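You operate a simulated robot arm through the tools that you are given. There is no shell and no other tool.

You are at the controls of a simulated robot arm. One attempt, no reset.

## Task
Gauge chain piece No 46 for wear: worn goes in the red tray, good in the green.
Fine: lay it in the green gauge, pull the white lever, read the display and push the lever back before taking it out.

Only the result counts: the job must be done as asked and must still hold three seconds after the hand-in. Knocking over, shifting, dropping, spilling or breaking anything else fails it.

## Robot
A 7-joint arm with a two-finger parallel gripper, fixed in place. Base frame: the origin is at the foot of the arm, x ahead of it, y to its left, z up; the work surface is at about z = 900. Readings come in mm, rad, newtons and seconds.
Its first joint turns from -2.601 to 2.601 rad. Payload 3.43 kg.
The TCP is the grasp point between the finger pads, 30 mm short of the fingertips. In the tool frame z runs along the fingers and y along their closing line. The gripper opens to 94 mm. The fingers are 28 mm wide and 10 mm thick; the gripper's body (50 by 96 mm) begins 55 mm behind the TCP.
Orientation is that of the tool frame in the base frame, as [roll, pitch, yaw] about the fixed x, y, z axes, in that order (R = Rz(yaw) Ry(pitch) Rx(roll)). With the fingers straight down and closing along the base's y, the tool's x points along the base's -x, its y along +y and its z along -z.

## Interface
- The arm moves only by the tool step_arm. Its argument "steps" is a list of rows, each a list of 3 entries, a list of its own where there are three numbers: the shift along the base's x, y, z in mm, then the turn, a rotation vector about the base's x, y, z in rad, then the gripper command, from -1 (fully open) to 1 (shut), values between in proportion. In form: [[[dx, dy, dz], [ax, ay, az], fingers], ...]. A call has 1 to 20 rows; each row is the pose to reach, as a shift and turn from the pose commanded when the call began. Each row takes 0.2 s and may step no farther than 50 mm and 0.15 rad from the row before; otherwise, or with a gripper value out of range, the whole call is refused. Where a pose cannot be reached the arm comes as near as it can. A force on the tool above 60 N (or 10 N above the force at the start of the call, whichever is more), or a blocked arm, ends the call early, and 0.2 s more pass. Each finger travels about 45 mm/s and halts on what it meets, pressing with about 27 N; the grip force reading is that of the motor and also rises with nothing between the fingers. The clock runs only during rows and for 0.2 s after the last one: add rows that repeat a pose to give the fingers time. It gives the time, the measured TCP pose, the force on the tool (base axes), the opening and the grip force at its end, in the units of the frame above (readings bear some noise), with the torque about the TCP (base axes, N m) and any sound that the robot's microphone picked up.
- Cameras (640 x 400 px; columns grow to the right, rows downward): "scene" is fixed at [55.2, -640.2, 1658.3]; the picture's right is [-0.40, -0.92, 0.00], its down [-0.73, 0.32, -0.60] and it looks along [0.55, -0.24, -0.80] (base axes); focal length 331 px, centre (320, 200). "wrist" rides on the gripper at [76, 14, -102] in the tool frame; the picture's right is [-0.18, 0.98, 0.00], its down [-0.75, -0.14, -0.64] and it looks along [-0.63, -0.12, 0.77] (tool axes); focal length 243 px, centre (320, 200). There is no depth. A picture from a camera that has moved, and an enlarged one, comes with that camera's place and axes in the base frame and with its lens. The place of the scene camera against the robot may be out by one fixed shift of up to 25 mm in any direction.
- grab_frame(camera): a new picture of that camera. The clock stands still meanwhile.
- zoom(camera, box): a new picture of the part [left, top, right, bottom] of that camera's present view, enlarged. The clock stands still meanwhile.
- job_done(): hands the job in; it is judged then, once.

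Places have to be worked out from the pictures, the camera data and where the tool is seen. Open the gripper and draw the arm clear of the work before you hand the job in, unless the task says otherwise.

The tools are called as name(argument=value, ...) on one line, values as JSON. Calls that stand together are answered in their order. step_arm: Moves the arm, as the interface text tells. Its arguments: {"type":"object","properties":{"steps":{"type":"array","items":{"type":"array"}}},"required":["steps"]} The other tools are called the same way: grab_frame (camera) takes a picture; zoom (camera, box) takes an enlarged picture of a part of a camera's view; job_done () hands the job in.

At the start:

```text
t: 0.0
position: [567.9, -809.4, 1250.8]
ee_rot: [3.141, 0.001, -3.141]
ft_force: [0.8, 0.2, -0.1]
wrist_torque: [0.02, -0.01, 0.0]
grip_width: 94.0
grip_force: 0.0
```

scene: 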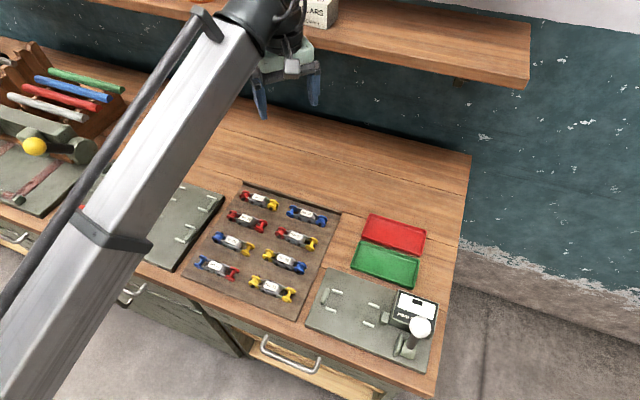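
wrist: 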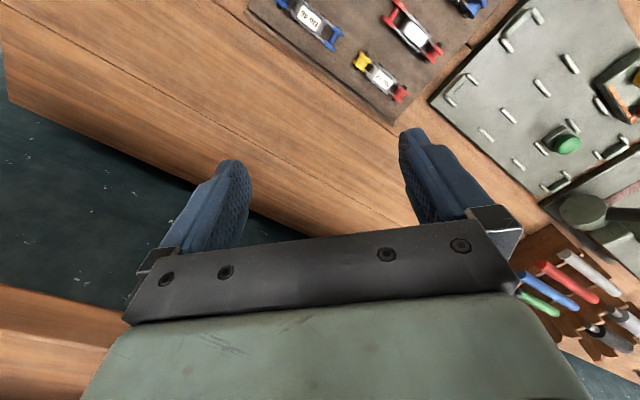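

The scene shows a board with eight chain pieces, red and green trays, and two gauge plates. I'll zoom in to read the labels and see the gauges.

zoom(camera="scene", box=[180, 180, 350, 310])

zoom(camera="scene", box=[290, 200, 470, 390])

zoom(camera="scene", box=[0, 40, 230, 280])

zoom(camera="wrist", box=[400, 0, 640, 240])

zoom(camera="wrist", box=[260, 0, 500, 120])

```text
3.08 times, centred on (265, 245) of scene
camera zoom: at [55.2, -640.2, 1658.3], right [-0.4, -0.92, 0.0], down [-0.73, 0.32, -0.6], along [0.55, -0.24, -0.8], focal length 1020 px, centre (489, 62)
```

zoom: 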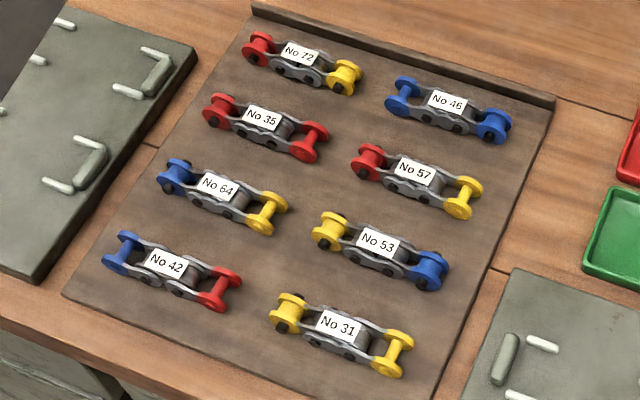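

```text
2.11 times, centred on (380, 295) of scene
camera zoom: at [55.2, -640.2, 1658.3], right [-0.4, -0.92, 0.0], down [-0.73, 0.32, -0.6], along [0.55, -0.24, -0.8], focal length 698 px, centre (194, 0)
```

zoom: 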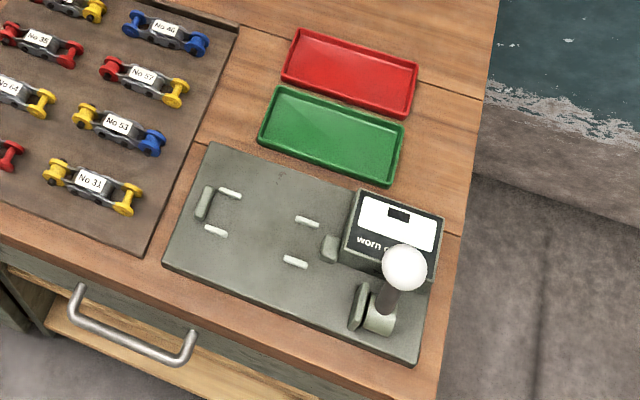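

```text
1.67 times, centred on (115, 160) of scene
camera zoom: at [55.2, -640.2, 1658.3], right [-0.4, -0.92, 0.0], down [-0.73, 0.32, -0.6], along [0.55, -0.24, -0.8], focal length 552 px, centre (662, 267)
```

zoom: 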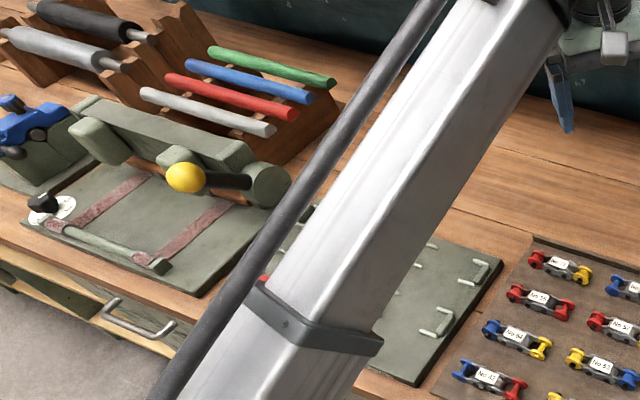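

```text
1.67 times, centred on (520, 120) of wrist
camera zoom: at [490.8, -793.3, 1354.0], right [0.18, 0.98, 0.0], down [0.75, -0.14, 0.64], along [0.63, -0.12, -0.77], focal length 404 px, centre (-13, 333)
```

zoom: 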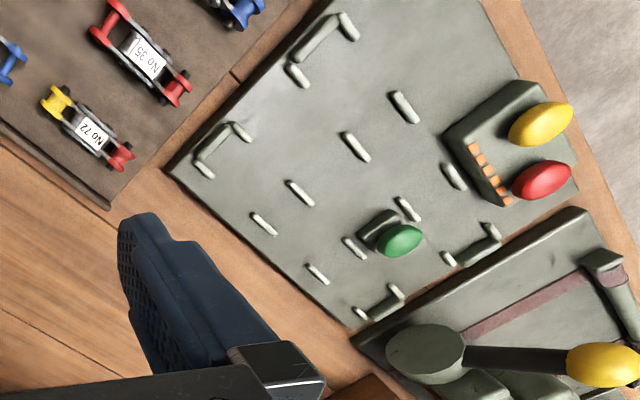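

```text
2.67 times, centred on (380, 60) of wrist
camera zoom: at [490.8, -793.3, 1354.0], right [0.18, 0.98, 0.0], down [0.75, -0.14, 0.64], along [0.63, -0.12, -0.77], focal length 647 px, centre (160, 573)
```

zoom: 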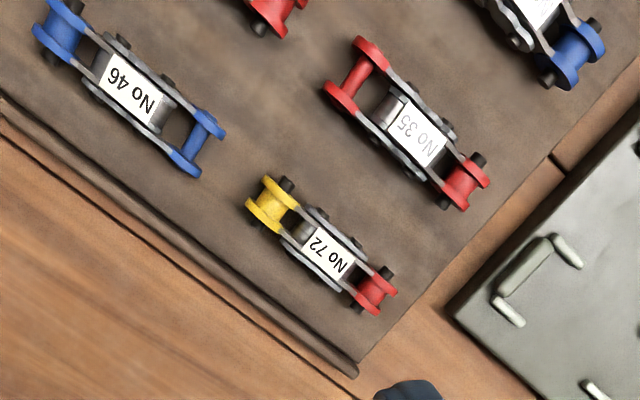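

No 46 is the blue/blue piece at the far right corner of the board, roughly at (510, -813). I'll zoom closer on the display, the lever and the piece before moving.

zoom(camera="scene", box=[370, 275, 450, 375])

zoom(camera="scene", box=[280, 195, 340, 235])

zoom(camera="scene", box=[300, 260, 400, 340])

```text
4.00 times, centred on (410, 325) of scene
camera zoom: at [55.2, -640.2, 1658.3], right [-0.4, -0.92, 0.0], down [-0.73, 0.32, -0.6], along [0.55, -0.24, -0.8], focal length 1326 px, centre (-40, -300)
```

zoom: 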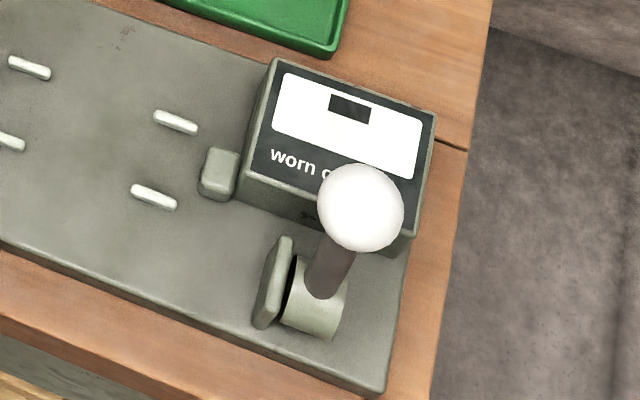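

```text
10.00 times, centred on (310, 215) of scene
camera zoom: at [55.2, -640.2, 1658.3], right [-0.4, -0.92, 0.0], down [-0.73, 0.32, -0.6], along [0.55, -0.24, -0.8], focal length 3314 px, centre (420, 50)
```

zoom: 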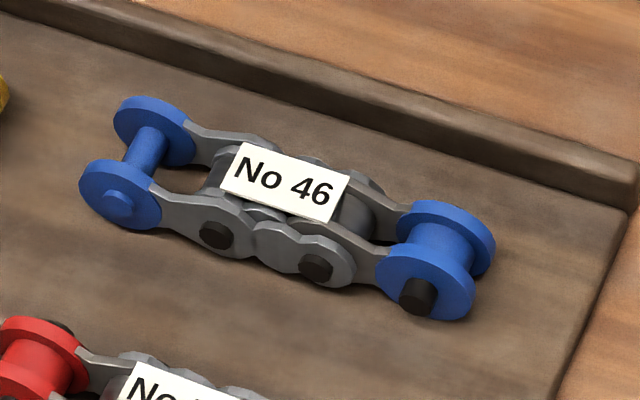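

```text
5.00 times, centred on (350, 300) of scene
camera zoom: at [55.2, -640.2, 1658.3], right [-0.4, -0.92, 0.0], down [-0.73, 0.32, -0.6], along [0.55, -0.24, -0.8], focal length 1657 px, centre (170, -300)
```

zoom: 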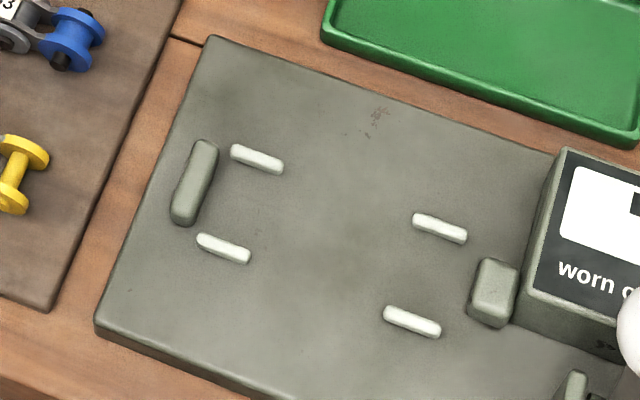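

The display box reads "worn ..." and the white lever stands beside it, so the right-hand plate is the gauge. I'll turn the tool toward −135° and shift toward the gauge so the wrist camera looks along it.

step_arm(steps=[[[-10, 7, -3], [0, 0, -0.147], -1], [[-20, 14, -6], [0, 0, -0.294], -1], [[-31, 20, -10], [0, 0, -0.441], -1], [[-41, 27, -13], [0, 0, -0.588], -1], [[-51, 34, -16], [0, 0, -0.735], -1], [[-61, 41, -20], [0, 0, -0.882], -1], [[-72, 48, -23], [0, 0, -1.029], -1], [[-82, 54, -26], [0, 0, -1.176], -1]])

```text
t: 0.9
position: [538.1, -789.7, 1239.2]
ee_rot: [-3.131, 0.017, 2.697]
ft_force: [-0.1, -1.1, -0.3]
wrist_torque: [0.09, -0.07, 0.06]
grip_width: 94.0
grip_force: 0.1
stopped in row 4: the force on the tool passed its limit at 84 N (the readings are from after the stop); the commanded pose is now the measured one
```

The call stopped at 84 N while turning, so I need to see what touched what.

grab_frame(camera="scene")

grab_frame(camera="wrist")

zoom(camera="scene", box=[200, 0, 360, 130])

```text
taken
```

scene: 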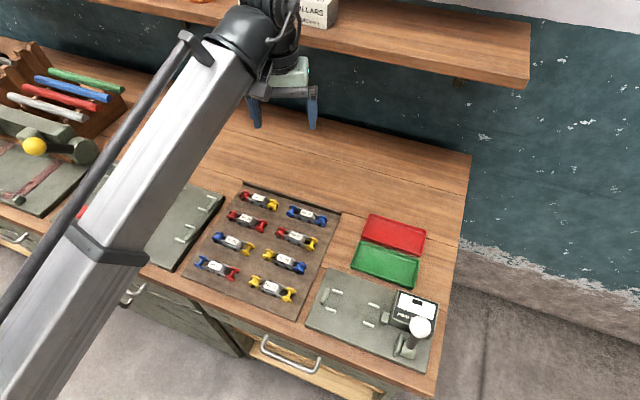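

```text
taken
camera wrist: at [473.5, -741.9, 1341.7], right [0.59, 0.81, -0.01], down [0.61, -0.44, 0.66], along [0.53, -0.39, -0.76], focal length 243 px, centre (320, 200)
```

wrist: 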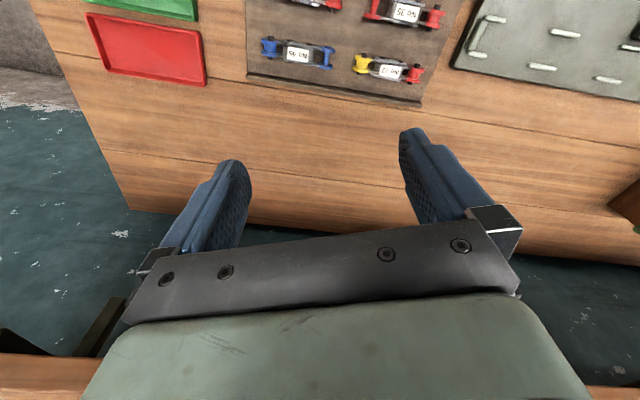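

```text
3.08 times, centred on (280, 65) of scene
camera zoom: at [55.2, -640.2, 1658.3], right [-0.4, -0.92, 0.0], down [-0.73, 0.32, -0.6], along [0.55, -0.24, -0.8], focal length 1020 px, centre (443, 615)
```

zoom: 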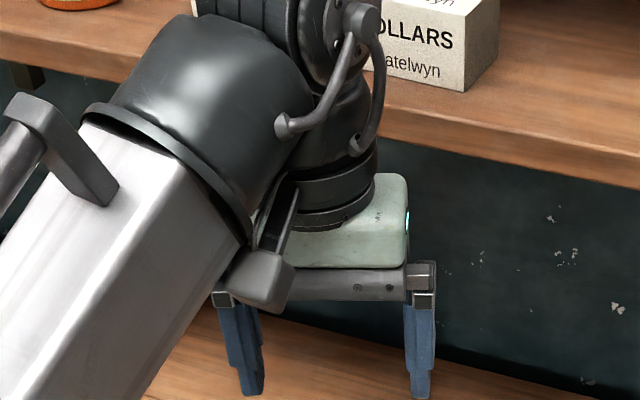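

The wrist-camera mount touched the forearm when turned to the base side, and nothing on the bench moved. I'll turn the other way to level the tool and put the camera on the outer side, away from the forearm.

step_arm(steps=[[[0, 0, 0], [0.017, 0.011, 0.1], -1], [[0, 0, 0], [0.017, 0.011, 0.2], -1], [[0, 0, 0], [0.015, 0.013, 0.3], -1]])

```text
t: 1.7
position: [538.4, -790.2, 1240.3]
ee_rot: [-3.139, 0.002, 3.0]
ft_force: [0.3, -0.7, -0.2]
wrist_torque: [0.0, 0.01, -0.01]
grip_width: 94.1
grip_force: 0.1
```

The tool is level and free again. I'll turn on to yaw +45°, matching the piece's direction, and move above No 46 to locate it precisely.

step_arm(steps=[[[-4, -3, -16], [0, 0, 0.132], -1], [[-8, -7, -31], [0, 0, 0.265], -1], [[-12, -10, -47], [0, 0, 0.397], -1], [[-16, -13, -63], [0, 0, 0.53], -1], [[-20, -16, -79], [0, 0, 0.662], -1], [[-24, -20, -94], [0, 0, 0.795], -1], [[-28, -23, -110], [0, 0, 0.927], -1], [[-28, -23, -110], [0, 0, 0.927], -1]])

grab_frame(camera="wrist")

zoom(camera="wrist", box=[220, 20, 420, 150])

```text
t: 3.5
position: [511.3, -812.7, 1128.7]
ee_rot: [3.141, 0.0, -2.355]
ft_force: [-0.4, 0.0, -0.1]
wrist_torque: [-0.01, -0.01, 0.01]
grip_width: 94.2
grip_force: 0.1
```

```text
taken
camera wrist: at [446.1, -855.3, 1232.3], right [-0.56, 0.83, 0.0], down [0.63, 0.43, 0.64], along [0.53, 0.36, -0.77], focal length 243 px, centre (320, 200)
```

wrist: 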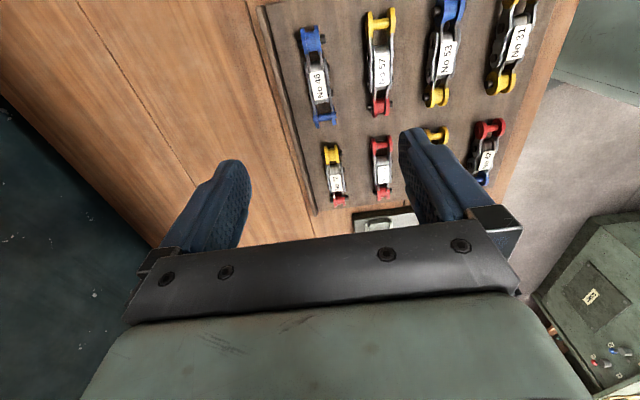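

```text
3.08 times, centred on (320, 85) of wrist
camera zoom: at [446.1, -855.3, 1232.3], right [-0.56, 0.83, 0.0], down [0.63, 0.43, 0.64], along [0.53, 0.36, -0.77], focal length 746 px, centre (320, 554)
```

zoom: 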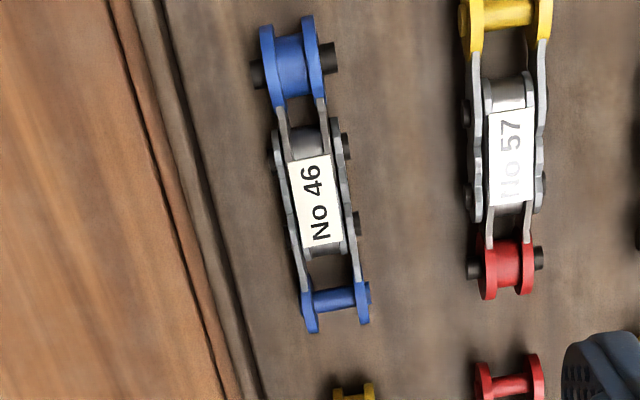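

No 46 sits centred at about (510.7, -812.4) with its axis near 46°, almost exactly under the TCP. Its neighbour No 57 and the board's ridge are close, so I'll narrow the fingers to about 52 mm, align the yaw and descend part way to check.

step_arm(steps=[[[0, 0, 0], [0, 0, 0.017], -0.1], [[0, 0, -10], [0, 0, 0.017], -0.1], [[0, 0, -40], [0, 0, 0.017], -0.1], [[-0.5, 0.3, -70], [0, 0, 0.017], -0.1], [[-0.5, 0.3, -100], [0, 0, 0.017], -0.1], [[-0.5, 0.3, -125], [0, 0, 0.017], -0.1], [[-0.5, 0.3, -130], [0, 0, 0.017], -0.1]])

grab_frame(camera="wrist")

zoom(camera="scene", box=[250, 150, 370, 250])

```text
t: 5.1
position: [510.5, -810.2, 1000.7]
ee_rot: [-3.141, -0.002, -2.339]
ft_force: [0.0, 0.2, 0.6]
wrist_torque: [0.0, 0.02, -0.01]
grip_width: 51.6
grip_force: 0.1
```

```text
taken
camera wrist: at [446.5, -855.0, 1102.7], right [-0.58, 0.82, 0.0], down [0.63, 0.44, 0.64], along [0.52, 0.37, -0.77], focal length 243 px, centre (320, 200)
```

wrist: 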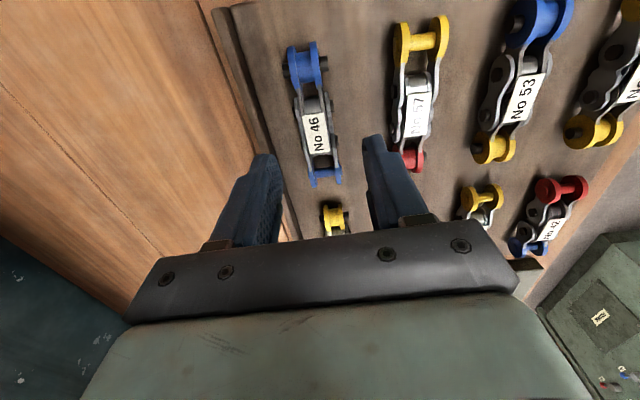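

```text
4.00 times, centred on (310, 200) of scene
camera zoom: at [55.2, -640.2, 1658.3], right [-0.4, -0.92, 0.0], down [-0.73, 0.32, -0.6], along [0.55, -0.24, -0.8], focal length 1326 px, centre (360, 200)
```

zoom: 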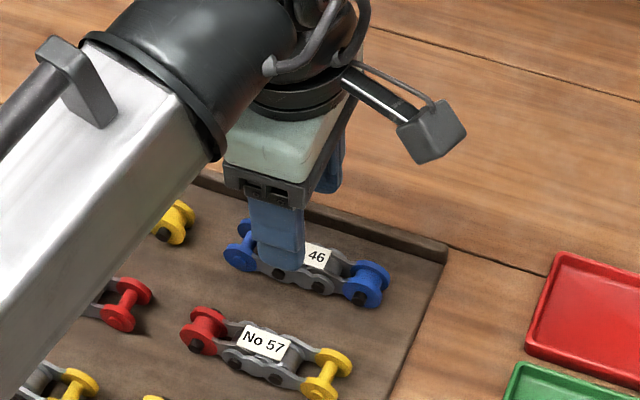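

The piece lies between the fingers with a small sideways offset. I'll let the arm settle briefly and zoom to measure the offset.

step_arm(steps=[[[0, 0, 0], [0, 0, 0], -0.1], [[0, 0, 0], [0, 0, 0], -0.1]])

zoom(camera="wrist", box=[240, 30, 400, 190])

```text
t: 5.7
position: [509.5, -810.6, 999.9]
ee_rot: [3.14, -0.001, -2.341]
ft_force: [0.4, 0.0, 0.3]
wrist_torque: [0.0, -0.01, 0.0]
grip_width: 51.9
grip_force: 0.1
```

```text
2.50 times, centred on (320, 110) of wrist
camera zoom: at [446.5, -855.0, 1103.0], right [-0.58, 0.82, 0.0], down [0.63, 0.44, 0.64], along [0.52, 0.37, -0.77], focal length 606 px, centre (320, 425)
```

zoom: 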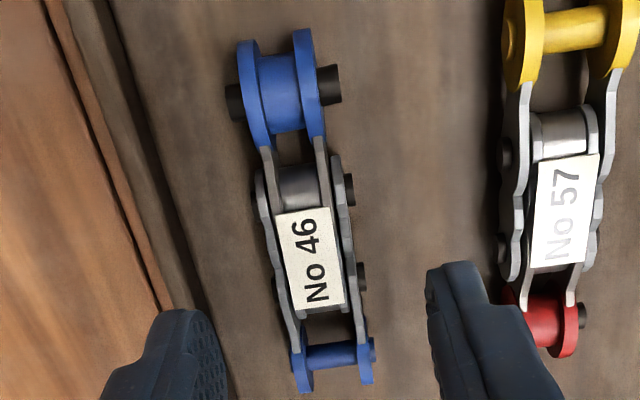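

The piece is about 2.7 mm to the side, so I'll shift by (+2.4, -1.4) and descend so the tips are a few mm above the board.

step_arm(steps=[[[2.4, -1.4, 0], [0, 0, 0.003], -0.1], [[2.4, -1.4, -20], [0, 0, 0.003], -0.1], [[2.4, -1.4, -40], [0, 0, 0.003], -0.1], [[2.4, -1.4, -52], [0, 0, 0.003], -0.1], [[2.4, -1.4, -56], [0, 0, 0.003], -0.1], [[2.4, -1.4, -56], [0, 0, 0.003], -0.1]])

grab_frame(camera="wrist")

zoom(camera="scene", box=[260, 170, 360, 250])

```text
t: 7.1
position: [510.9, -814.4, 943.8]
ee_rot: [3.14, 0.0, -2.34]
ft_force: [0.4, 0.5, 0.1]
wrist_torque: [-0.05, -0.06, 0.0]
grip_width: 51.7
grip_force: 0.1
```

```text
taken
camera wrist: at [448.1, -858.8, 1047.3], right [-0.58, 0.81, 0.0], down [0.63, 0.44, 0.64], along [0.52, 0.37, -0.77], focal length 243 px, centre (320, 200)
```

wrist: 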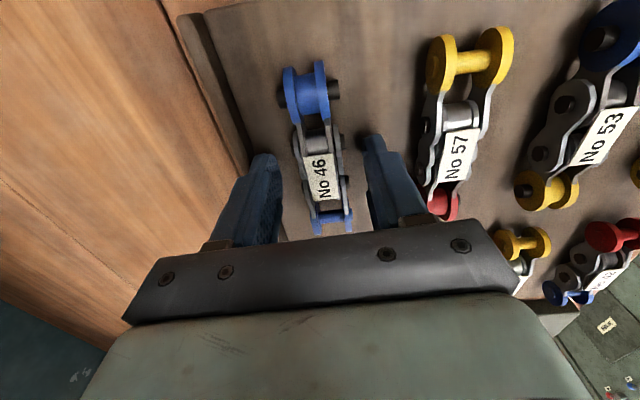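

```text
5.00 times, centred on (310, 210) of scene
camera zoom: at [55.2, -640.2, 1658.3], right [-0.4, -0.92, 0.0], down [-0.73, 0.32, -0.6], along [0.55, -0.24, -0.8], focal length 1657 px, centre (370, 150)
```

zoom: 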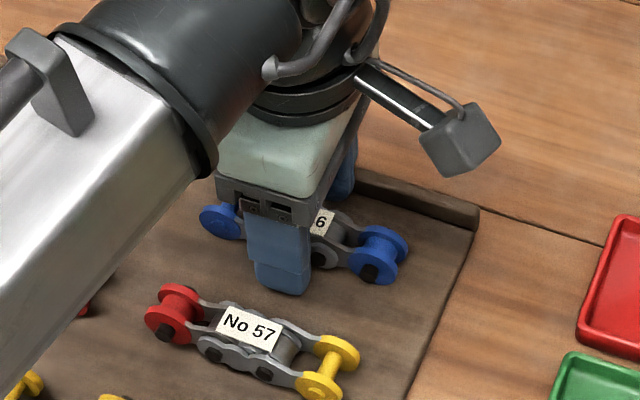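

The piece is centred between the fingers, with the tips about 9 mm above the board. I'll lower 4 mm more, shift 2 mm along the axis and close.

step_arm(steps=[[[1.5, 1.8, -3], [0, 0, 0], -0.1], [[1.5, 1.8, -4.5], [0, 0, 0], -0.1], [[1.5, 1.8, -4.5], [0, 0, 0], 0.2], [[1.5, 1.8, -4.5], [0, 0, 0], 0.5], [[1.5, 1.8, -4.5], [0, 0, 0], 1], [[1.5, 1.8, -4.5], [0, 0, 0], 1], [[1.5, 1.8, -4.5], [0, 0, 0], 1]])

grab_frame(camera="wrist")

```text
t: 8.7
position: [513.6, -812.3, 940.8]
ee_rot: [3.14, -0.002, -2.34]
ft_force: [0.9, -0.6, 17.1]
wrist_torque: [0.08, -0.07, -0.44]
grip_width: 29.9
grip_force: 27.6
```

```text
taken
camera wrist: at [449.5, -856.6, 1043.7], right [-0.58, 0.81, 0.0], down [0.63, 0.45, 0.64], along [0.52, 0.37, -0.77], focal length 243 px, centre (320, 200)
```

wrist: 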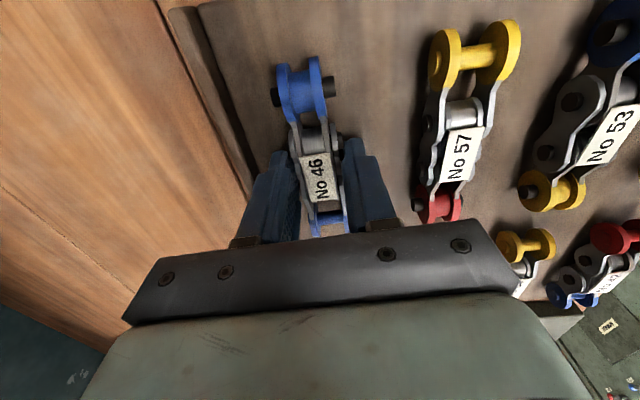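

Gripped at 29.9 mm with 27 N; a slight upward force suggests the tips are just touching the board. I'll lift straight up and check the piece.

step_arm(steps=[[[0, 0, 5], [0, 0, 0], 1], [[0, 0, 15], [0, 0, 0], 1], [[0, 0, 40], [0, 0, 0], 1], [[0, 0, 70], [0, 0, 0], 1], [[0, 0, 110], [0, 0, 0], 1], [[0, 0, 150], [0, 0, 0], 1], [[0, 0, 150], [0, 0, 0], 1]])

grab_frame(camera="wrist")

zoom(camera="scene", box=[220, 60, 380, 260])

```text
t: 10.3
position: [512.3, -810.7, 1088.4]
ee_rot: [3.14, -0.001, -2.34]
ft_force: [0.9, 0.6, -1.4]
wrist_torque: [-0.03, 0.0, 0.01]
grip_width: 30.0
grip_force: 26.8
```

```text
taken
camera wrist: at [448.2, -855.2, 1191.3], right [-0.58, 0.81, 0.0], down [0.63, 0.44, 0.64], along [0.52, 0.37, -0.77], focal length 243 px, centre (320, 200)
```

wrist: 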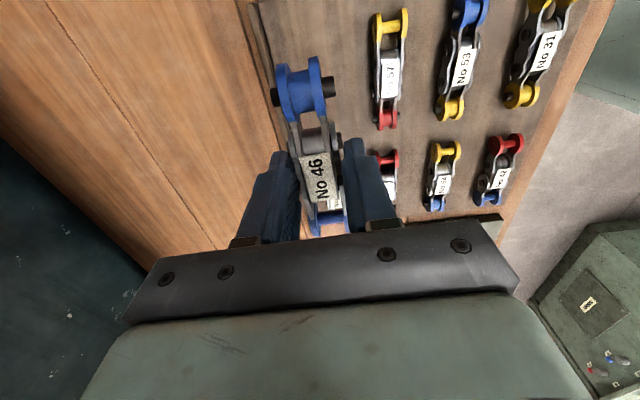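

```text
2.00 times, centred on (300, 160) of scene
camera zoom: at [55.2, -640.2, 1658.3], right [-0.4, -0.92, 0.0], down [-0.73, 0.32, -0.6], along [0.55, -0.24, -0.8], focal length 663 px, centre (360, 280)
```

zoom: 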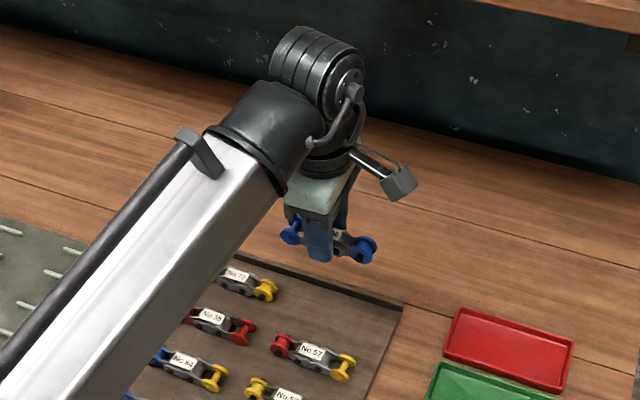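

The piece is held firmly and level, and the neighbours are undisturbed. I'll carry it high to the near side of the gauge so the wrist camera can see the gauge beside the piece.

step_arm(steps=[[[-30, 5, 20], [0, 0, 0], 1], [[-66, 14, 40], [0, 0, 0], 1], [[-104, 23, 61], [0, 0, 0], 1], [[-142, 32, 61], [0, 0, 0], 1], [[-180, 42, 61], [0, 0, 0], 1], [[-218, 52, 61], [0, 0, 0], 1], [[-256, 62, 61], [0, 0, 0], 1], [[-294, 72, 61], [0, 0, 0], 1], [[-330, 82, 61], [0, 0, 0], 1], [[-361, 90, 61], [0, 0, 0], 1], [[-361, 90, 61], [0, 0, 0], 1]])

grab_frame(camera="wrist")

grab_frame(camera="scene")

```text
t: 12.7
position: [150.2, -721.7, 1149.0]
ee_rot: [-3.136, -0.008, -2.336]
ft_force: [-0.1, 0.4, -2.4]
wrist_torque: [0.0, 0.0, 0.03]
grip_width: 30.0
grip_force: 26.8
```

```text
taken
camera wrist: at [86.2, -765.5, 1252.3], right [-0.58, 0.81, -0.01], down [0.62, 0.45, 0.64], along [0.52, 0.37, -0.77], focal length 243 px, centre (320, 200)
```

wrist: 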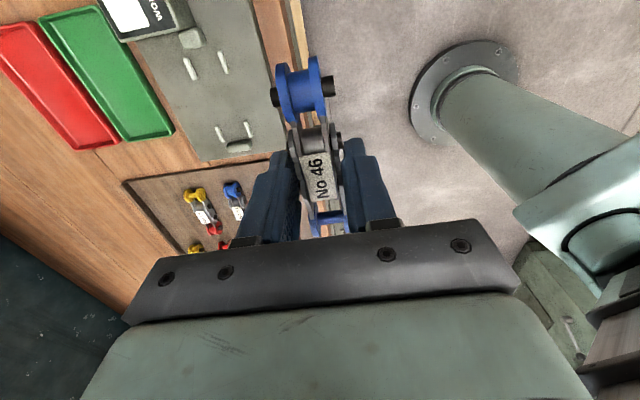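

```text
taken
```

scene: 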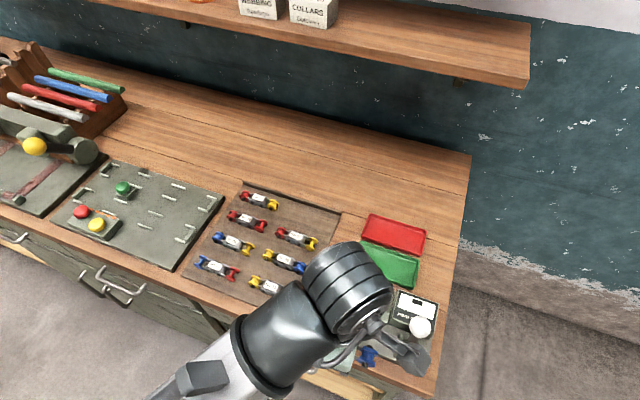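

The gauge is visible at the upper left of the wrist view. I'll let the arm settle, then zoom on it to locate stop, bars, plunger.

step_arm(steps=[[[0, 0, 0], [0, 0, 0], 1], [[0, 0, 0], [0, 0, 0], 1]])

zoom(camera="wrist", box=[80, 0, 300, 170])

```text
t: 13.3
position: [150.0, -722.3, 1148.6]
ee_rot: [-3.137, -0.008, -2.338]
ft_force: [-0.6, -1.1, -1.6]
wrist_torque: [0.01, -0.02, 0.0]
grip_width: 29.5
grip_force: 27.2
```

```text
2.35 times, centred on (190, 85) of wrist
camera zoom: at [86.5, -765.5, 1252.3], right [-0.58, 0.81, -0.01], down [0.63, 0.45, 0.64], along [0.52, 0.37, -0.77], focal length 571 px, centre (626, 471)
```

zoom: 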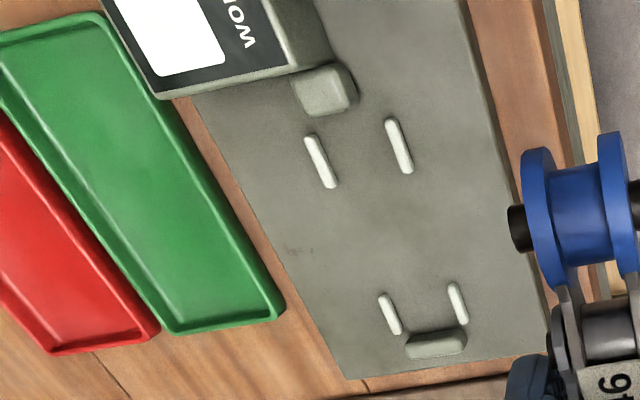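

I now have the gauge: the four white bars put its centre near (248, -814) with its axis at about 45°. The bar spacing matches the piece's pitch. I'll move to a second viewpoint to see the display and lever, levelling the tool slightly.

step_arm(steps=[[[-20, -17, 20], [0.009, -0.002, -0.01], 1], [[-45, -38, 40], [0.009, -0.002, -0.01], 1], [[-65, -55, 51], [0.009, -0.002, -0.01], 1], [[-80, -68, 51], [0.009, -0.002, -0.01], 1], [[-80, -68, 51], [0.009, -0.002, -0.01], 1], [[-80, -68, 51], [0.009, -0.002, -0.01], 1]])

grab_frame(camera="wrist")

zoom(camera="wrist", box=[100, 20, 300, 170])

```text
t: 14.7
position: [70.1, -797.2, 1186.4]
ee_rot: [-3.131, -0.01, -2.349]
ft_force: [-0.6, 0.7, -1.3]
wrist_torque: [-0.02, -0.01, -0.02]
grip_width: 29.8
grip_force: 27.2
out of reach, approached as far as the arm can: row 1, 2, 3, 4, 5, 6
```

```text
taken
camera wrist: at [7.1, -838.5, 1290.1], right [-0.57, 0.82, -0.01], down [0.63, 0.45, 0.64], along [0.53, 0.36, -0.77], focal length 243 px, centre (320, 200)
```

wrist: 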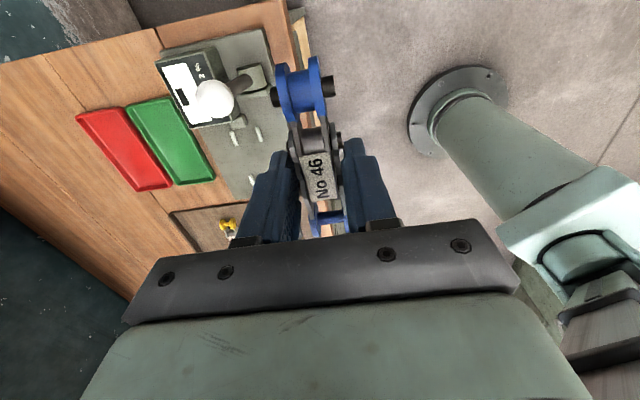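

```text
2.67 times, centred on (200, 95) of wrist
camera zoom: at [7.1, -838.5, 1290.1], right [-0.57, 0.82, -0.01], down [0.63, 0.45, 0.64], along [0.53, 0.36, -0.77], focal length 647 px, centre (640, 480)
```

zoom: 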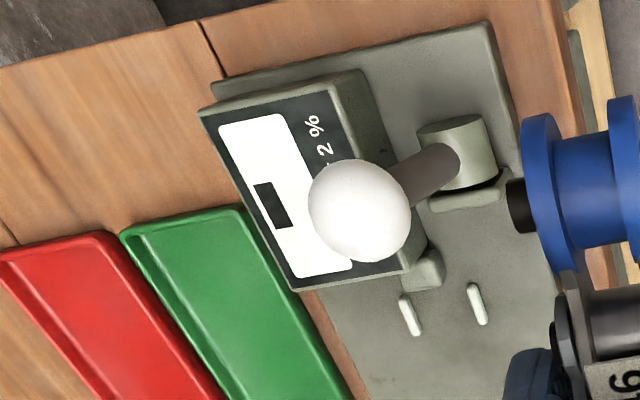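

The display is labelled "worn over 2 %". The lever's ball (about 42 mm wide) is at about (142, -888, 1018), leaning away, with its hub at the front. I'll now go above the gauge centre with the piece.

step_arm(steps=[[[30, -3, 0], [0, 0, 0], 1], [[65, -7, 0], [0, 0, 0], 1], [[100, -12, -20], [0, 0, 0], 1], [[135, -17, -50], [0, 0, 0], 1], [[165, -20, -80], [0, 0, 0], 1], [[180, -22, -110], [0, 0, 0], 1], [[180, -22, -130], [0, 0, 0], 1], [[180, -22, -130], [0, 0, 0], 1], [[180, -22, -130], [0, 0, 0], 1]])

grab_frame(camera="wrist")

grab_frame(camera="scene")

```text
t: 16.7
position: [252.4, -820.6, 1056.0]
ee_rot: [3.136, 0.007, -2.348]
ft_force: [1.2, 0.0, -2.8]
wrist_torque: [-0.03, -0.02, 0.02]
grip_width: 29.7
grip_force: 26.9
out of reach, approached as far as the arm can: row 1
```

```text
taken
camera wrist: at [187.8, -865.0, 1158.8], right [-0.57, 0.82, 0.01], down [0.63, 0.43, 0.65], along [0.53, 0.37, -0.76], focal length 243 px, centre (320, 200)
```

wrist: 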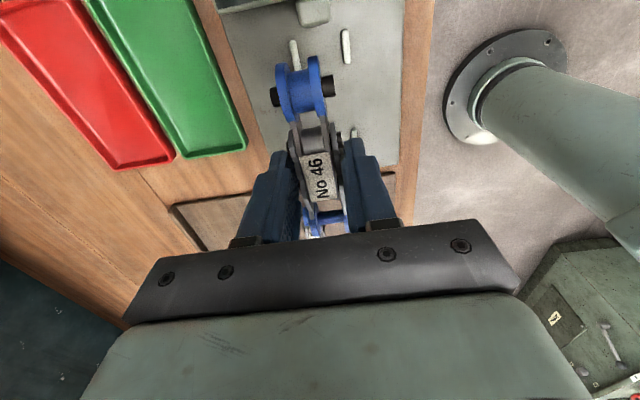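

```text
taken
```

scene: 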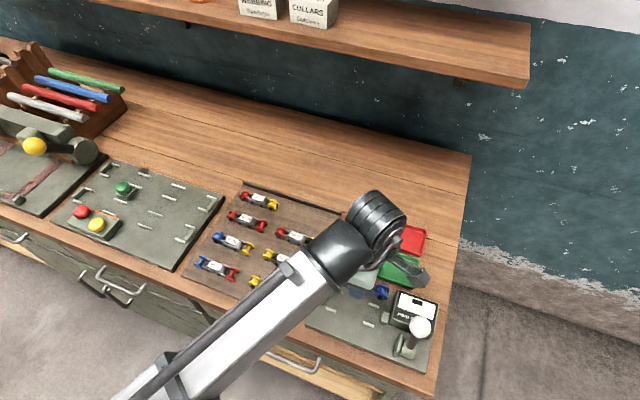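

I'm above the gauge; the tool has a tiny tilt to remove and is about 8 mm off. I'll level it, shift and lower to z≈1017, then measure against the bars.

step_arm(steps=[[[-0.5, 4, -10], [-0.005, 0.001, 0], 1], [[-0.7, 8, -25], [-0.009, 0.001, 0], 1], [[-0.7, 8, -40], [-0.009, 0.001, 0], 1], [[-0.7, 8, -40], [-0.009, 0.001, 0], 1], [[-0.7, 8, -40], [-0.009, 0.001, 0], 1]])

grab_frame(camera="wrist")

zoom(camera="wrist", box=[220, 0, 420, 160])

zoom(camera="scene", box=[300, 220, 450, 380])

```text
t: 17.9
position: [251.9, -812.0, 1012.7]
ee_rot: [-3.141, 0.0, -2.347]
ft_force: [-0.1, -0.4, -3.2]
wrist_torque: [0.0, 0.0, -0.01]
grip_width: 29.9
grip_force: 27.1
```

```text
taken
camera wrist: at [187.6, -855.2, 1116.8], right [-0.57, 0.82, 0.0], down [0.63, 0.44, 0.64], along [0.53, 0.37, -0.77], focal length 243 px, centre (320, 200)
```

wrist: 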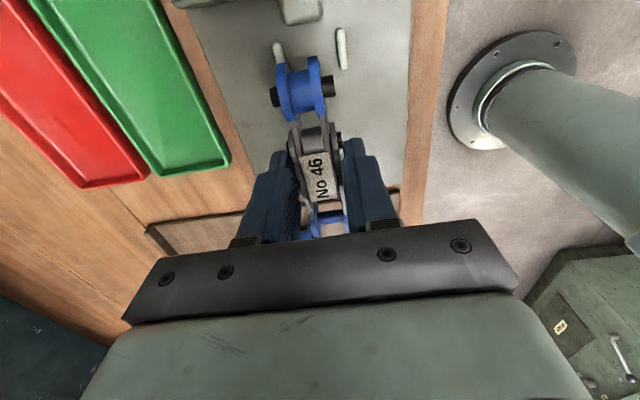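

```text
2.50 times, centred on (320, 80) of wrist
camera zoom: at [187.6, -855.2, 1116.8], right [-0.57, 0.82, 0.0], down [0.63, 0.44, 0.64], along [0.53, 0.37, -0.77], focal length 606 px, centre (320, 500)
```

zoom: 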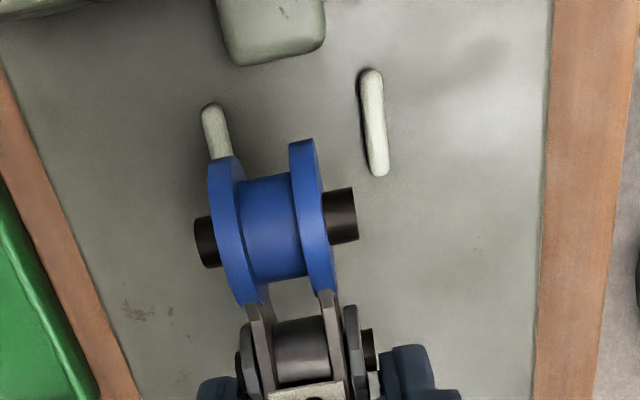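

```text
2.50 times, centred on (375, 300) of scene
camera zoom: at [55.2, -640.2, 1658.3], right [-0.4, -0.92, 0.0], down [-0.73, 0.32, -0.6], along [0.55, -0.24, -0.8], focal length 828 px, centre (182, -50)
```

zoom: 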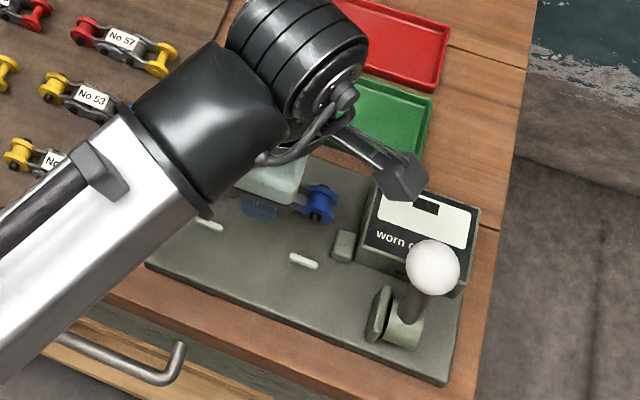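

The piece is aligned sideways with the bars and about 2.5 mm too far toward the stop. I'll shift it back, trim the yaw, and lower to just above the bars for a final check.

step_arm(steps=[[[-1.8, -1.8, -10], [0, 0, -0.008], 1], [[-1.8, -1.8, -25], [0, 0, -0.008], 1], [[-1.8, -1.8, -40], [0, 0, -0.008], 1], [[-1.8, -1.8, -45], [0, 0, -0.008], 1], [[-1.8, -1.8, -45], [0, 0, -0.008], 1]])

grab_frame(camera="wrist")

zoom(camera="wrist", box=[220, 0, 420, 160])

zoom(camera="scene", box=[300, 240, 450, 370])

```text
t: 19.1
position: [249.9, -814.5, 969.2]
ee_rot: [-3.141, 0.0, -2.355]
ft_force: [0.3, 0.8, -2.4]
wrist_torque: [-0.01, 0.0, 0.01]
grip_width: 30.2
grip_force: 27.3
```

```text
taken
camera wrist: at [185.0, -856.6, 1073.5], right [-0.56, 0.83, 0.0], down [0.63, 0.43, 0.64], along [0.53, 0.36, -0.77], focal length 243 px, centre (320, 200)
```

wrist: 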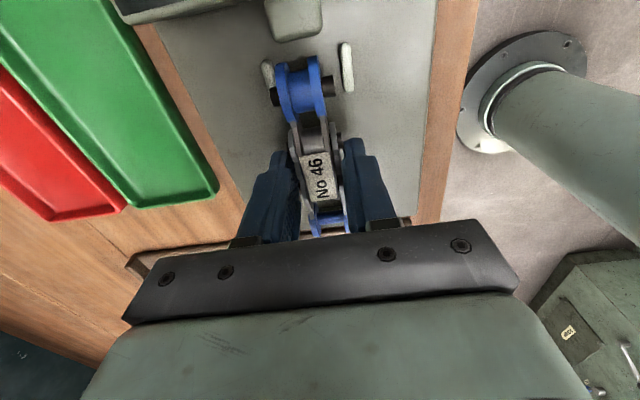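

```text
2.50 times, centred on (320, 80) of wrist
camera zoom: at [185.0, -856.6, 1073.5], right [-0.56, 0.83, 0.0], down [0.63, 0.43, 0.64], along [0.53, 0.36, -0.77], focal length 606 px, centre (320, 500)
```

zoom: 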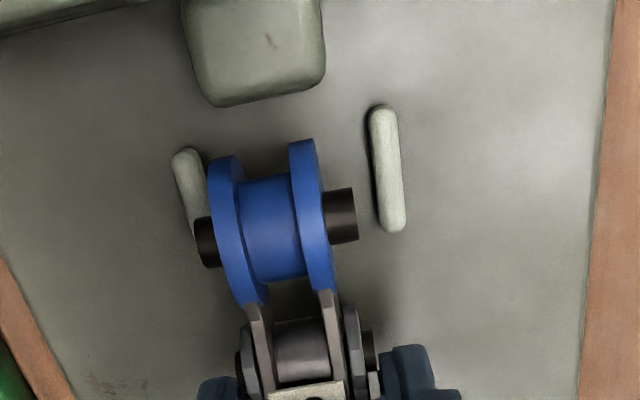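

```text
3.08 times, centred on (375, 305) of scene
camera zoom: at [55.2, -640.2, 1658.3], right [-0.4, -0.92, 0.0], down [-0.73, 0.32, -0.6], along [0.55, -0.24, -0.8], focal length 1020 px, centre (151, -123)
```

zoom: 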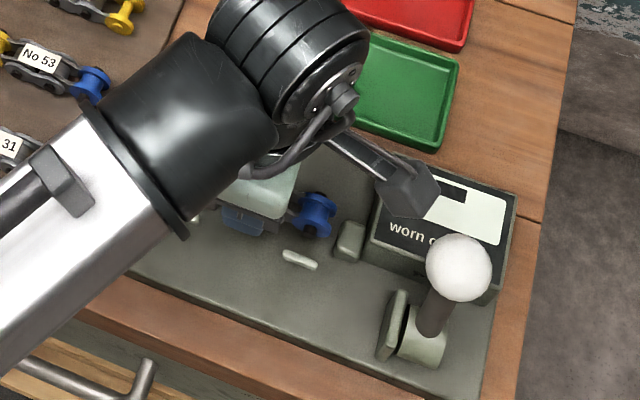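

The bars sit evenly on both sides of the hub, within about 1 mm, so I'll lower gently toward the plate.

step_arm(steps=[[[0, 0, -6], [0, 0, 0], 1], [[0, 0, -12], [0, 0, 0], 1], [[0, 0, -17], [0, 0, 0], 1], [[0, 0, -21], [0, 0, 0], 1], [[0, 0, -21], [0, 0, 0], 1]])

zoom(camera="wrist", box=[220, 0, 420, 160])

zoom(camera="scene", box=[320, 260, 450, 370])

```text
t: 20.3
position: [246.9, -813.0, 953.1]
ee_rot: [-3.137, -0.002, -2.358]
ft_force: [1.5, -1.8, 37.6]
wrist_torque: [0.28, -0.15, -0.01]
grip_width: 29.8
grip_force: 26.3
```

```text
2.50 times, centred on (320, 80) of wrist
camera zoom: at [183.2, -855.5, 1055.7], right [-0.57, 0.82, 0.0], down [0.63, 0.44, 0.64], along [0.53, 0.36, -0.77], focal length 606 px, centre (320, 500)
```

zoom: 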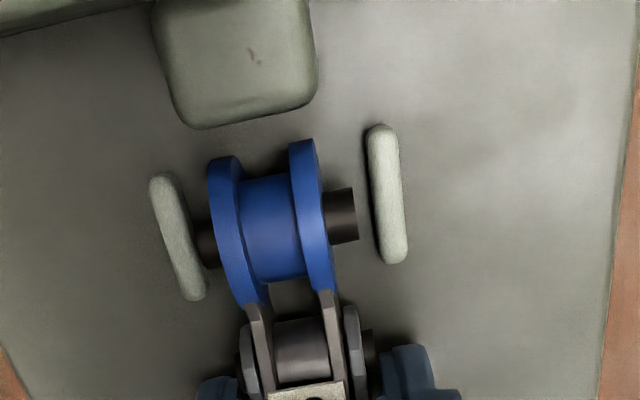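

```text
3.64 times, centred on (385, 315) of scene
camera zoom: at [55.2, -640.2, 1658.3], right [-0.4, -0.92, 0.0], down [-0.73, 0.32, -0.6], along [0.55, -0.24, -0.8], focal length 1205 px, centre (84, -218)
```

zoom: 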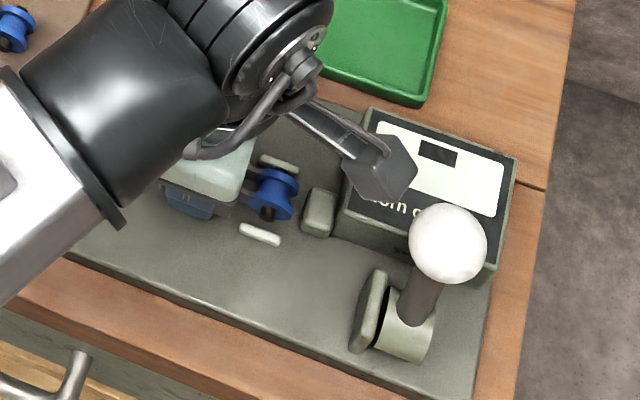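

Contact at TCP z≈953 with 38 N and little torque, so the piece lies flat on the plate between the bars. I'll ease the pressure, nudge it 0.8 mm sideways, then open to about 52 mm.

step_arm(steps=[[[-0.6, 0.6, 2.5], [0, 0, 0], 1], [[-0.6, 0.6, 2.5], [0, 0, 0], 1], [[-0.6, 0.6, 2.5], [0, 0, 0], 0.3], [[-0.6, 0.6, 2.5], [0, 0, 0], 0], [[-0.6, 0.6, 2.5], [0, 0, 0], -0.1], [[-0.6, 0.6, 2.5], [0, 0, 0], -0.1]])

zoom(camera="wrist", box=[200, 0, 440, 240])

```text
t: 21.7
position: [248.0, -812.3, 953.0]
ee_rot: [-3.141, 0.0, -2.357]
ft_force: [0.1, -0.4, -1.0]
wrist_torque: [-0.02, -0.01, 0.0]
grip_width: 51.5
grip_force: 0.0
```

```text
1.67 times, centred on (320, 120) of wrist
camera zoom: at [182.8, -855.5, 1055.6], right [-0.56, 0.83, 0.0], down [0.63, 0.43, 0.64], along [0.53, 0.36, -0.77], focal length 404 px, centre (320, 333)
```

zoom: 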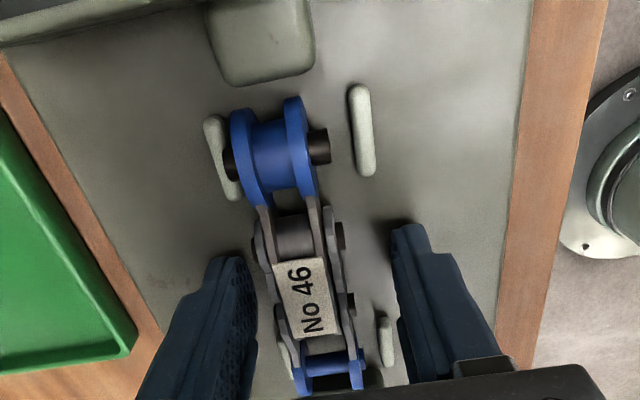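

On release the hub end drifted toward the left bar. I'll zoom in to see how the piece actually sits.

zoom(camera="wrist", box=[250, 30, 370, 130])

zoom(camera="wrist", box=[270, 140, 390, 240])

zoom(camera="scene", box=[320, 270, 420, 350])

```text
4.00 times, centred on (310, 80) of wrist
camera zoom: at [182.8, -855.5, 1055.6], right [-0.56, 0.83, 0.0], down [0.63, 0.43, 0.64], along [0.53, 0.36, -0.77], focal length 970 px, centre (360, 680)
```

zoom: 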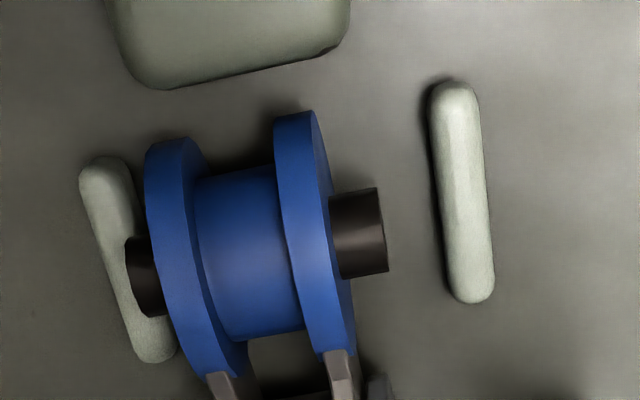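

```text
4.00 times, centred on (330, 190) of wrist
camera zoom: at [182.8, -855.5, 1055.6], right [-0.56, 0.83, 0.0], down [0.63, 0.43, 0.64], along [0.53, 0.36, -0.77], focal length 970 px, centre (280, 240)
```

zoom: 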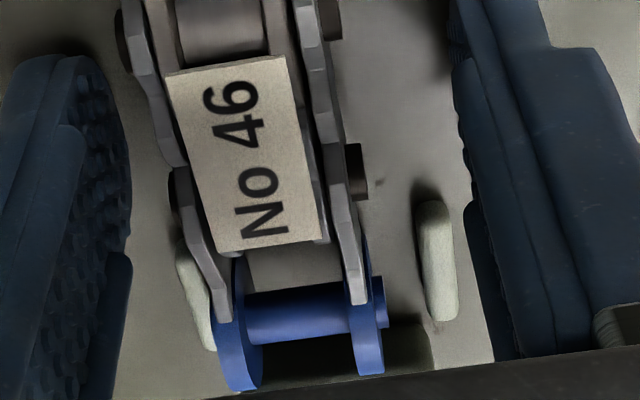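

```text
5.00 times, centred on (370, 310) of scene
camera zoom: at [55.2, -640.2, 1658.3], right [-0.4, -0.92, 0.0], down [-0.73, 0.32, -0.6], along [0.55, -0.24, -0.8], focal length 1657 px, centre (70, -350)
```

zoom: 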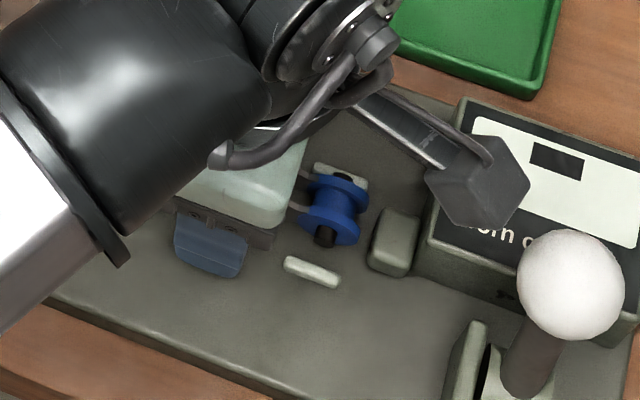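

The piece lies flat between the bars, but the hub end is against the left bar while the gripper is centred on the lane. I'll re-close to centre and square it, then open in small even steps.

step_arm(steps=[[[0, 0, 0], [0, 0, 0], 0.2], [[0, 0, 0], [0, 0, 0], 0.3], [[0, 0, 0], [0, 0, 0], 0.36], [[0, 0, 0], [0, 0, 0], 0.4], [[0, 0, 0], [0, 0, 0], 0.4], [[0, 0, 0], [0, 0, 0], 0.4]])

zoom(camera="wrist", box=[200, 0, 440, 240])

```text
t: 23.1
position: [247.3, -812.6, 952.5]
ee_rot: [-3.141, 0.0, -2.357]
ft_force: [-0.1, -0.3, 0.0]
wrist_torque: [-0.03, 0.02, 0.01]
grip_width: 29.8
grip_force: 26.6
```

```text
1.67 times, centred on (320, 120) of wrist
camera zoom: at [182.9, -855.5, 1055.8], right [-0.56, 0.83, 0.0], down [0.63, 0.43, 0.64], along [0.53, 0.36, -0.77], focal length 404 px, centre (320, 333)
```

zoom: 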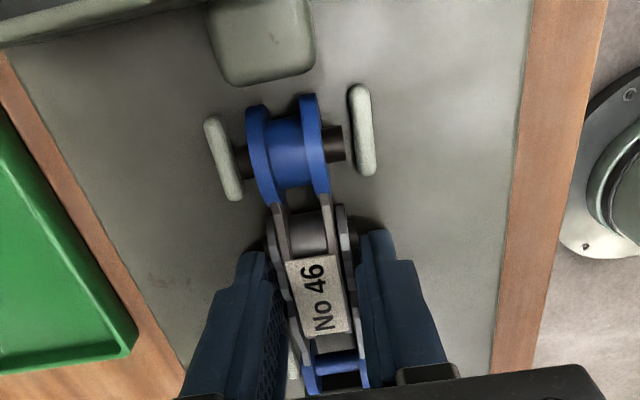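

Now it's centred and square in the lane. I'll open in small steps so both fingers let go together.

step_arm(steps=[[[0, 0, 0], [0, 0, 0], 0.36], [[0, 0, 0], [0, 0, 0], 0.35], [[0, 0, 0], [0, 0, 0], 0.34], [[0, 0, 0], [0, 0, 0], 0.33], [[0, 0, 0], [0, 0, 0], 0.32], [[0, 0, 0], [0, 0, 0], 0.3], [[0, 0, 0], [0, 0, 0], 0.28], [[0, 0, 0], [0, 0, 0], 0.24], [[0, 0, 0], [0, 0, 0], 0.2], [[0, 0, 0], [0, 0, 0], 0.1], [[0, 0, 0], [0, 0, 0], 0.0], [[0, 0, 0], [0, 0, 0], -0.1], [[0, 0, 0], [0, 0, 0], -0.1]])

zoom(camera="wrist", box=[200, 0, 440, 240])

```text
t: 25.9
position: [246.9, -813.3, 953.2]
ee_rot: [3.141, 0.001, -2.356]
ft_force: [-0.9, -0.3, 0.5]
wrist_torque: [0.01, -0.01, 0.02]
grip_width: 51.7
grip_force: 0.0
```

```text
1.67 times, centred on (320, 120) of wrist
camera zoom: at [182.8, -855.5, 1055.8], right [-0.56, 0.83, 0.0], down [0.63, 0.43, 0.64], along [0.53, 0.36, -0.77], focal length 404 px, centre (320, 333)
```

zoom: 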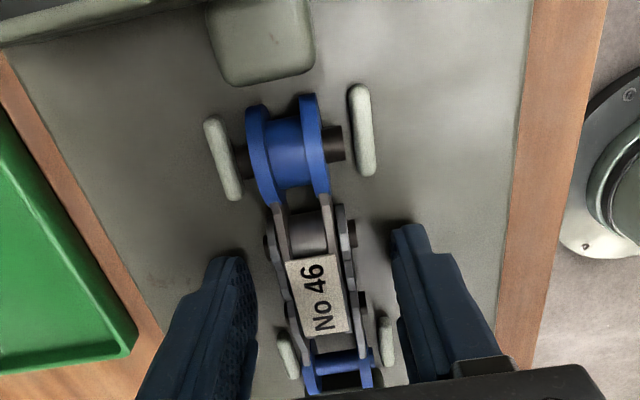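

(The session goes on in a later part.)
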